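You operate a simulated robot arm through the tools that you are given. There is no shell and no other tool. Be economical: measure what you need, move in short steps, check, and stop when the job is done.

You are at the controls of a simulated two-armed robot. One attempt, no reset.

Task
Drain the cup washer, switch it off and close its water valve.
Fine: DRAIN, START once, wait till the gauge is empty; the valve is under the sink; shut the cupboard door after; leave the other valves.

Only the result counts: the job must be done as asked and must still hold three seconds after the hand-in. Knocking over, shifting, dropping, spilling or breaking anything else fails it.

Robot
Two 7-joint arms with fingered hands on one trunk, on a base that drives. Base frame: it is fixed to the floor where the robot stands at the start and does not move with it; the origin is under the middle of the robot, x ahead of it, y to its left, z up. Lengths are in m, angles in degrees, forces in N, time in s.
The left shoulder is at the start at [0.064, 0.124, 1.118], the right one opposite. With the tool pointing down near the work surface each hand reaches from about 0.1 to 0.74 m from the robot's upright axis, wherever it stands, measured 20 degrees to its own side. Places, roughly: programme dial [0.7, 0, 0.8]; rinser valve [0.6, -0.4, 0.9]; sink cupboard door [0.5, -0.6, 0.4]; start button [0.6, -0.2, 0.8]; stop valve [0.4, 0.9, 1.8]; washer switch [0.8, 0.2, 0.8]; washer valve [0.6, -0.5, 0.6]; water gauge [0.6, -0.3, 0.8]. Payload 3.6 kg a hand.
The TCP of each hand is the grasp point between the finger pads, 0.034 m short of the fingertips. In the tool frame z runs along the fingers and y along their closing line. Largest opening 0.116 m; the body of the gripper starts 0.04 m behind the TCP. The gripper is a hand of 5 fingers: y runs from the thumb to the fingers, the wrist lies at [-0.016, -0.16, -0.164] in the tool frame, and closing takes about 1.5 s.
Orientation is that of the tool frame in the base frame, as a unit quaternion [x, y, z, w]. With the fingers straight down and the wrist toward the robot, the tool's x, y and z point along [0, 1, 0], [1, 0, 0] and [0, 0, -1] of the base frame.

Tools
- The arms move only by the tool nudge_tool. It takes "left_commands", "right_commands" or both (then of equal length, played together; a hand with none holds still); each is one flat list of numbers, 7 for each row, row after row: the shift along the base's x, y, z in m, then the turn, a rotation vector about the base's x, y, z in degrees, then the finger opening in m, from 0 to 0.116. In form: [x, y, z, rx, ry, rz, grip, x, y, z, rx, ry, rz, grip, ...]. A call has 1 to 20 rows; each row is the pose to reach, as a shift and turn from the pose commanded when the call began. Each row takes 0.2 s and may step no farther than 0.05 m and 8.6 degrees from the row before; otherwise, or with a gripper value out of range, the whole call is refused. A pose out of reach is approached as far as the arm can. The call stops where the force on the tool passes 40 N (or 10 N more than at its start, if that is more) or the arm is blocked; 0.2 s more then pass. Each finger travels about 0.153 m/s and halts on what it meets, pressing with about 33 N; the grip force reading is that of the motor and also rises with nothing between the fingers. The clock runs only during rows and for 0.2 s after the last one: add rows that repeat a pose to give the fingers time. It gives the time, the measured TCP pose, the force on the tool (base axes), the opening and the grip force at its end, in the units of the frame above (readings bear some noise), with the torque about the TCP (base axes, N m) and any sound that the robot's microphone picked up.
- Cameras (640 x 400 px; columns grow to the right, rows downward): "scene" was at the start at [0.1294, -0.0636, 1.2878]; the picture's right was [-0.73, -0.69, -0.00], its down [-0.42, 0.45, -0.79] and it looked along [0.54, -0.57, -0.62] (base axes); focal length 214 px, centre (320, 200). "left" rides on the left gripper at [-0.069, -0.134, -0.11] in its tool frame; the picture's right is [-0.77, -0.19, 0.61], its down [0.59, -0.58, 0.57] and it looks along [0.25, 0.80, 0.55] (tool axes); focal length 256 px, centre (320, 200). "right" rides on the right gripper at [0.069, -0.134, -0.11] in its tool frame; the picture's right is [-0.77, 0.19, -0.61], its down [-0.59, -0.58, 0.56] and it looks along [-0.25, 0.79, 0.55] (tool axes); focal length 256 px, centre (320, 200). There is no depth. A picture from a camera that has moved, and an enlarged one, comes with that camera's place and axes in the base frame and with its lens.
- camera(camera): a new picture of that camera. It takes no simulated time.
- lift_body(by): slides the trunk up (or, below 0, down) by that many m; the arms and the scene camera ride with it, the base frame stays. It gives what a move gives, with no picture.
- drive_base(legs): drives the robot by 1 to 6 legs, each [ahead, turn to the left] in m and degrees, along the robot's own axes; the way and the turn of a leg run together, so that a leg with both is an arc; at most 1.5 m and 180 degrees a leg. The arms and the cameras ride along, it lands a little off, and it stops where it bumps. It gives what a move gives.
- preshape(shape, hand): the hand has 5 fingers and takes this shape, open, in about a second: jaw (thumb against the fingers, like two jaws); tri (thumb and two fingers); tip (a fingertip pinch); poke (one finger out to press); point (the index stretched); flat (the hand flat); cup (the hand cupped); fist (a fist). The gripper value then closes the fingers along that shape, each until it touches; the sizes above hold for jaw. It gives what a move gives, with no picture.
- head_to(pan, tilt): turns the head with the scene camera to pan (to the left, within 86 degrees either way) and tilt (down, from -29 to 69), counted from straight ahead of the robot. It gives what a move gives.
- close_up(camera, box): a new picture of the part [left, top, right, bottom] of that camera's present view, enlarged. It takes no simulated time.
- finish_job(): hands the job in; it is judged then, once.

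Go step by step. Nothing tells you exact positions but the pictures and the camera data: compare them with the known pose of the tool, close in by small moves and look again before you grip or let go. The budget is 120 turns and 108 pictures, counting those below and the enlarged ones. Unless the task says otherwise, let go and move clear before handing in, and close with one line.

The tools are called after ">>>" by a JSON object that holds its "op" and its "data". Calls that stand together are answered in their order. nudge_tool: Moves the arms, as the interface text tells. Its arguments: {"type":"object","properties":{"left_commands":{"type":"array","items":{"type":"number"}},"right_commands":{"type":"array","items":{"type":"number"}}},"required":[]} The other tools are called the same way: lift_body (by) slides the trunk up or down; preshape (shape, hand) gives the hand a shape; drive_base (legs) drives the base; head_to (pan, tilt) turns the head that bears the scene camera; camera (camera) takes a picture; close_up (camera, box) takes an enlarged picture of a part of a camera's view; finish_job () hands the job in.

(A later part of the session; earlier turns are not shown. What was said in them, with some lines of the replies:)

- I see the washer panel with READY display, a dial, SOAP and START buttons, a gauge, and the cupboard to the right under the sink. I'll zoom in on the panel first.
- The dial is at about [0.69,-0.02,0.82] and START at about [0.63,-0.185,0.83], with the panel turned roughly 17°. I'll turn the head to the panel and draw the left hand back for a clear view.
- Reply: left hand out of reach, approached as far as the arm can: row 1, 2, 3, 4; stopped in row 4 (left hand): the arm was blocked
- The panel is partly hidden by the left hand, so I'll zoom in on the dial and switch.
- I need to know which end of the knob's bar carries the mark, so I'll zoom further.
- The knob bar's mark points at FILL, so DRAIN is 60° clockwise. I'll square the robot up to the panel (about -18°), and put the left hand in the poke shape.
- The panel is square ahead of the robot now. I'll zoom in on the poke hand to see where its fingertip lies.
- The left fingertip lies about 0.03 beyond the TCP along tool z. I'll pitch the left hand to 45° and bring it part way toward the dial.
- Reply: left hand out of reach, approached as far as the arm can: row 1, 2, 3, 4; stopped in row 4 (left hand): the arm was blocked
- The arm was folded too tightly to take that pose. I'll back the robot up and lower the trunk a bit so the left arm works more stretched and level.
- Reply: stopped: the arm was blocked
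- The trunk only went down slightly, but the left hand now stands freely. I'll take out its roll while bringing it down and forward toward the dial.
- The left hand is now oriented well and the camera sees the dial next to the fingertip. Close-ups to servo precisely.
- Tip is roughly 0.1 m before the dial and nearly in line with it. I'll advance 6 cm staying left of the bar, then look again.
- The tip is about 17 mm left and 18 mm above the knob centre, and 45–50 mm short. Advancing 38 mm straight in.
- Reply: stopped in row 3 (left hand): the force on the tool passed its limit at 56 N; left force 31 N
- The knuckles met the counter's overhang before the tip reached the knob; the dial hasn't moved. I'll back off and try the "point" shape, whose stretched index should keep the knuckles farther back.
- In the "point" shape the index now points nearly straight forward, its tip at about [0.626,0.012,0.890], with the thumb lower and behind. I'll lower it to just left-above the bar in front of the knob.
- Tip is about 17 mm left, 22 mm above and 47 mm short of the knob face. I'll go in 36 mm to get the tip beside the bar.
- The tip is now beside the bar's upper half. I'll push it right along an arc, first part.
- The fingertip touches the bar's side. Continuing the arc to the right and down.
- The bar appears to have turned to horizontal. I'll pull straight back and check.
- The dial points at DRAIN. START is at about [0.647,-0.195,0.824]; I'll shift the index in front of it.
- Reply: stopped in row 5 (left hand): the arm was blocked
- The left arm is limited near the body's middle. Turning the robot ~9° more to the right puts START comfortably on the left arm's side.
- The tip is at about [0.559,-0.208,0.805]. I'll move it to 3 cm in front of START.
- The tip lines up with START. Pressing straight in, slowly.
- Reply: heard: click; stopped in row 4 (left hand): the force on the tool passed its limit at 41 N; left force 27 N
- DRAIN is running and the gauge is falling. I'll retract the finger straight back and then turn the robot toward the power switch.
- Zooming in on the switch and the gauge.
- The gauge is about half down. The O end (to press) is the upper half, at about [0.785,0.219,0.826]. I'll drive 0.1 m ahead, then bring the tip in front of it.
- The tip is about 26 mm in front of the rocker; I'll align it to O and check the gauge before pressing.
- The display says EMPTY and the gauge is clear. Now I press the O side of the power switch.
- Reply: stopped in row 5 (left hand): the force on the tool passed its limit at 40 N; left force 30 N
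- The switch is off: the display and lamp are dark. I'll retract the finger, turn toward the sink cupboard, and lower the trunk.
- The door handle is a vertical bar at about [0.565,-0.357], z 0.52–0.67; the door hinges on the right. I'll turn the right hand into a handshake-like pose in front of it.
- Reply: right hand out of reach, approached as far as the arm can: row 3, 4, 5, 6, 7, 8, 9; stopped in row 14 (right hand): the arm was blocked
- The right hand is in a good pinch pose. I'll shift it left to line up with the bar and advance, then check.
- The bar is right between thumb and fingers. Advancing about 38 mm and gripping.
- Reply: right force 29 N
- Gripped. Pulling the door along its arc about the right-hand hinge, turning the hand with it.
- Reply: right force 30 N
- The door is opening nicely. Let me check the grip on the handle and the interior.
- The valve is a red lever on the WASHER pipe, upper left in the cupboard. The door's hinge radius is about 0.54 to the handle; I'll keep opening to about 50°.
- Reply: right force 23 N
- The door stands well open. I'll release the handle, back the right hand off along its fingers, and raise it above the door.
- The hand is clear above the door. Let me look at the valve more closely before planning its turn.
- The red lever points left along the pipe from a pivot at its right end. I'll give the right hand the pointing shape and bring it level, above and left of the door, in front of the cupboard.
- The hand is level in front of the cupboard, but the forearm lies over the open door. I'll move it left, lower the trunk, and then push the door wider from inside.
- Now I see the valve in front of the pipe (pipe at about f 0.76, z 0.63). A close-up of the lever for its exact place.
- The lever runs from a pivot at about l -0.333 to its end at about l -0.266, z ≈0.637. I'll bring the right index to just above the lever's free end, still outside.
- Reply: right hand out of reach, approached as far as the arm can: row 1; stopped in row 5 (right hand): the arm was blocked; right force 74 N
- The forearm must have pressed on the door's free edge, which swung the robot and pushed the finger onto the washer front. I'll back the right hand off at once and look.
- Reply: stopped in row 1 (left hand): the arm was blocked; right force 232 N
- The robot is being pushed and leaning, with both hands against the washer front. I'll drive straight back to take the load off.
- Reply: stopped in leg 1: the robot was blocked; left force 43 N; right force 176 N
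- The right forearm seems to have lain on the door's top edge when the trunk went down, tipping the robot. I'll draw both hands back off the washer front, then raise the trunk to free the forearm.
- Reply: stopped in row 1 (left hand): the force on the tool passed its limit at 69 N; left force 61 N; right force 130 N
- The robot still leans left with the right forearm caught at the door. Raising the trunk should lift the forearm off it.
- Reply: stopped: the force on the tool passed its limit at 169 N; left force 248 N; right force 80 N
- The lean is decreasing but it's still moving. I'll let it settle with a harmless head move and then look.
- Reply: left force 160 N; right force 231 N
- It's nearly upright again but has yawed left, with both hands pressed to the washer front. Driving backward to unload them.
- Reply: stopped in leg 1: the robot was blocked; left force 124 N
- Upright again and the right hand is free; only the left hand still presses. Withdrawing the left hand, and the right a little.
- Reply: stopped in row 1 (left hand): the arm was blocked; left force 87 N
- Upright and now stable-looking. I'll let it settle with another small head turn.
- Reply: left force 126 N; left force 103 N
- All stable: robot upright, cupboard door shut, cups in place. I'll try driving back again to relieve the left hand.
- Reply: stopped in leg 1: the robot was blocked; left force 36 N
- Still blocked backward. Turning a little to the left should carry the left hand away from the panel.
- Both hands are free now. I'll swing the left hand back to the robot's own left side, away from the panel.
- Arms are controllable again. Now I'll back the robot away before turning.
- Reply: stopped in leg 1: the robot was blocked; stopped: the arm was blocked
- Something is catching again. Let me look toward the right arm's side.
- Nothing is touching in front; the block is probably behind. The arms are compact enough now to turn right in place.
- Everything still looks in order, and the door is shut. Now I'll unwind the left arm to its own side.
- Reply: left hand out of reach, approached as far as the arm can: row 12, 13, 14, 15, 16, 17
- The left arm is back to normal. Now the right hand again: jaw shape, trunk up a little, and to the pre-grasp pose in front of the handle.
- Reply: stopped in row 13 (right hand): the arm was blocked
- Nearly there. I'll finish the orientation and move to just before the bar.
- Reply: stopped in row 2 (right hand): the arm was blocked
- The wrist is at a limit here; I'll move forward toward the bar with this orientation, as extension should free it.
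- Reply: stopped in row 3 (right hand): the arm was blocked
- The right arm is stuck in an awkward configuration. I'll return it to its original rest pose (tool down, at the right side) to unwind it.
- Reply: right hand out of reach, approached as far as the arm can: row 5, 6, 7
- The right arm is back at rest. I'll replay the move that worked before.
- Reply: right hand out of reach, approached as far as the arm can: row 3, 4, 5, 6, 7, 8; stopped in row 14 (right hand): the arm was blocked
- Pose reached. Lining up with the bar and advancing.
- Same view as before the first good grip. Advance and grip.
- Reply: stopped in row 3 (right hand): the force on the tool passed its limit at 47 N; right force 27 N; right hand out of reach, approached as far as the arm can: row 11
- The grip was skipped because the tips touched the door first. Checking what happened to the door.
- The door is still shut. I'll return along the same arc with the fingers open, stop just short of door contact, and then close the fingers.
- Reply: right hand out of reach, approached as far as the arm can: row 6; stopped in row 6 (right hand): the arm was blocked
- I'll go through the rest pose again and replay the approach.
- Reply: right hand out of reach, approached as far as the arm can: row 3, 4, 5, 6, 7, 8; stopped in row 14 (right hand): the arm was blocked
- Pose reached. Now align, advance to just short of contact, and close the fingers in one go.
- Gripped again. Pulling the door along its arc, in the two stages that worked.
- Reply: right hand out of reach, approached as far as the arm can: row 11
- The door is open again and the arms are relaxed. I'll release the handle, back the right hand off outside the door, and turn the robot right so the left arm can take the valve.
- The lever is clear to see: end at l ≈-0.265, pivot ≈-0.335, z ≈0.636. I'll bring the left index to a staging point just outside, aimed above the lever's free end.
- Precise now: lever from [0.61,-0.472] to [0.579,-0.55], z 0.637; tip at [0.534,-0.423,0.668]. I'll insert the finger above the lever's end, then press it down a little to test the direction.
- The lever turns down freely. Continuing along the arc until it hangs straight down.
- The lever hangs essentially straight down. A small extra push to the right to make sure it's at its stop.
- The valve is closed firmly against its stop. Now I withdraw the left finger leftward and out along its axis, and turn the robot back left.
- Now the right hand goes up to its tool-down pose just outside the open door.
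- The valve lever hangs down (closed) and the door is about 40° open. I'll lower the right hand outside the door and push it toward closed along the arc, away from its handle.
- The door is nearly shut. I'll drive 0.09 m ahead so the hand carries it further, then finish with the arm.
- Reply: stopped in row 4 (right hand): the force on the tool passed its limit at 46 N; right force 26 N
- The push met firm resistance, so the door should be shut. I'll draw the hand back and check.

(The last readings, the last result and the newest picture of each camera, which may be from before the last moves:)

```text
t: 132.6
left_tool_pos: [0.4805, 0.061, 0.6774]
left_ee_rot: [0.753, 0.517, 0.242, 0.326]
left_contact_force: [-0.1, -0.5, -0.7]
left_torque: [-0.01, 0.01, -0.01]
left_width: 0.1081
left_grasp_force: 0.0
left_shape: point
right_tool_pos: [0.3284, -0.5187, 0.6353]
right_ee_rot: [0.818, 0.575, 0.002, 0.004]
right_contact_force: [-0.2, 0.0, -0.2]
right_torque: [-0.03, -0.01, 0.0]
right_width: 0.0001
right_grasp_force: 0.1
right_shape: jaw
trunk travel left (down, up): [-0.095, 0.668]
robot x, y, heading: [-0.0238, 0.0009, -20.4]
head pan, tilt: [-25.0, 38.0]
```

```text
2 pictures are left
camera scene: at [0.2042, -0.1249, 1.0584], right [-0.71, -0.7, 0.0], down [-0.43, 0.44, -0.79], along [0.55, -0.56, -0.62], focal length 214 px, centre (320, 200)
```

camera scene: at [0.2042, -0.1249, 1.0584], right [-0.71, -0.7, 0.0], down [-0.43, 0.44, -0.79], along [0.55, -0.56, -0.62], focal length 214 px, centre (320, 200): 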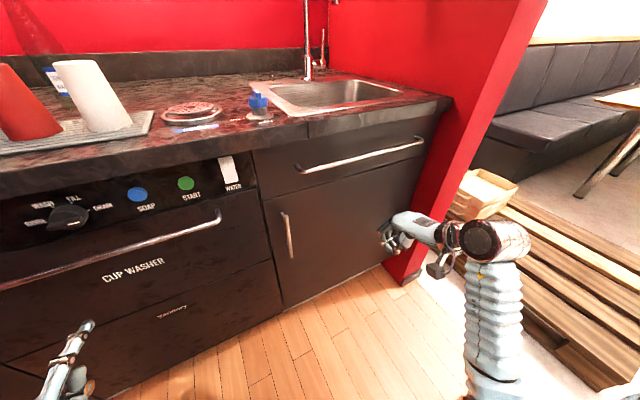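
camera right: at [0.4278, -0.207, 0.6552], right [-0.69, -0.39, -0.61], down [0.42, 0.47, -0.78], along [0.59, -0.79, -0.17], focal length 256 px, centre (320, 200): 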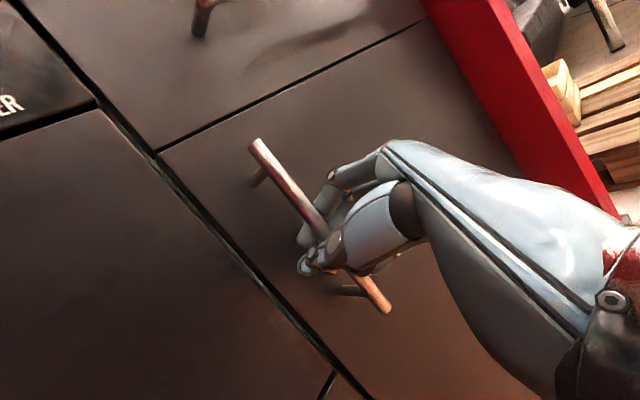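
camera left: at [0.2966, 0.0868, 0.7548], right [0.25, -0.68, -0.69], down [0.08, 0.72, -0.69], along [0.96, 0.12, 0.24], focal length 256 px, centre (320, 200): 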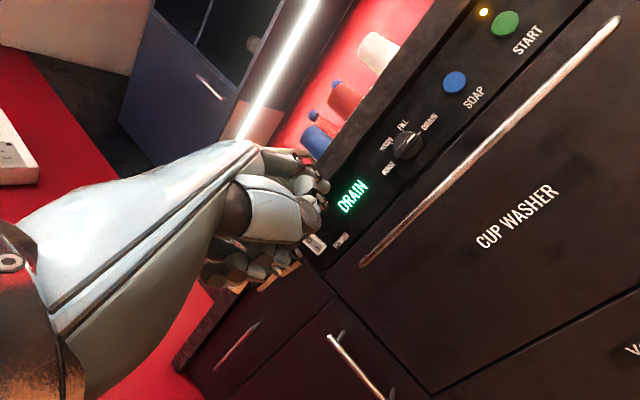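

The door is flush shut. One last look at the power switch and the rest of the panel.

>>> {"op": "head_to", "data": {"pan": 20, "tilt": 35}}

>>> {"op": "camera", "data": {"camera": "scene"}}

```text
t: 133.7
left_tool_pos: [0.4801, 0.0621, 0.6783]
left_ee_rot: [0.754, 0.517, 0.241, 0.327]
left_contact_force: [0.4, -0.2, -0.5]
left_torque: [0.0, 0.01, -0.03]
left_width: 0.1079
left_grasp_force: 0.1
left_shape: point
right_tool_pos: [0.3286, -0.5185, 0.6348]
right_ee_rot: [0.818, 0.575, 0.002, 0.005]
right_contact_force: [-0.4, -0.2, -0.5]
right_torque: [-0.03, -0.02, 0.01]
right_width: 0.0025
right_grasp_force: 0.0
right_shape: jaw
trunk travel left (down, up): [-0.095, 0.668]
robot x, y, heading: [-0.026, -0.0013, -20.2]
head pan, tilt: [20.0, 35.0]
```

```text
1 pictures are left
camera scene: at [0.2315, -0.0638, 1.0629], right [-0.01, -1.0, 0.0], down [-0.57, 0.0, -0.82], along [0.82, 0.0, -0.57], focal length 214 px, centre (320, 200)
```

scene: 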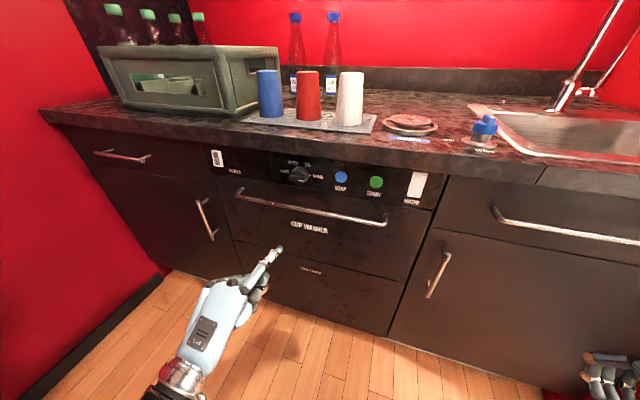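

The washer is dark and its gauge is empty. The cupboard door is shut, the cups, bottles and rinser valve look untouched, and both hands are clear, so I'm handing in.

>>> {"op": "finish_job", "data": {}}

```text
The job is handed in.
```

The cup washer is drained and switched off, its water valve is closed and the cupboard door is shut. During the valve work, though, the robot lost its balance and both hands pressed hard on the washer front (over 200 N at the worst); the last pictures show nothing else moved.
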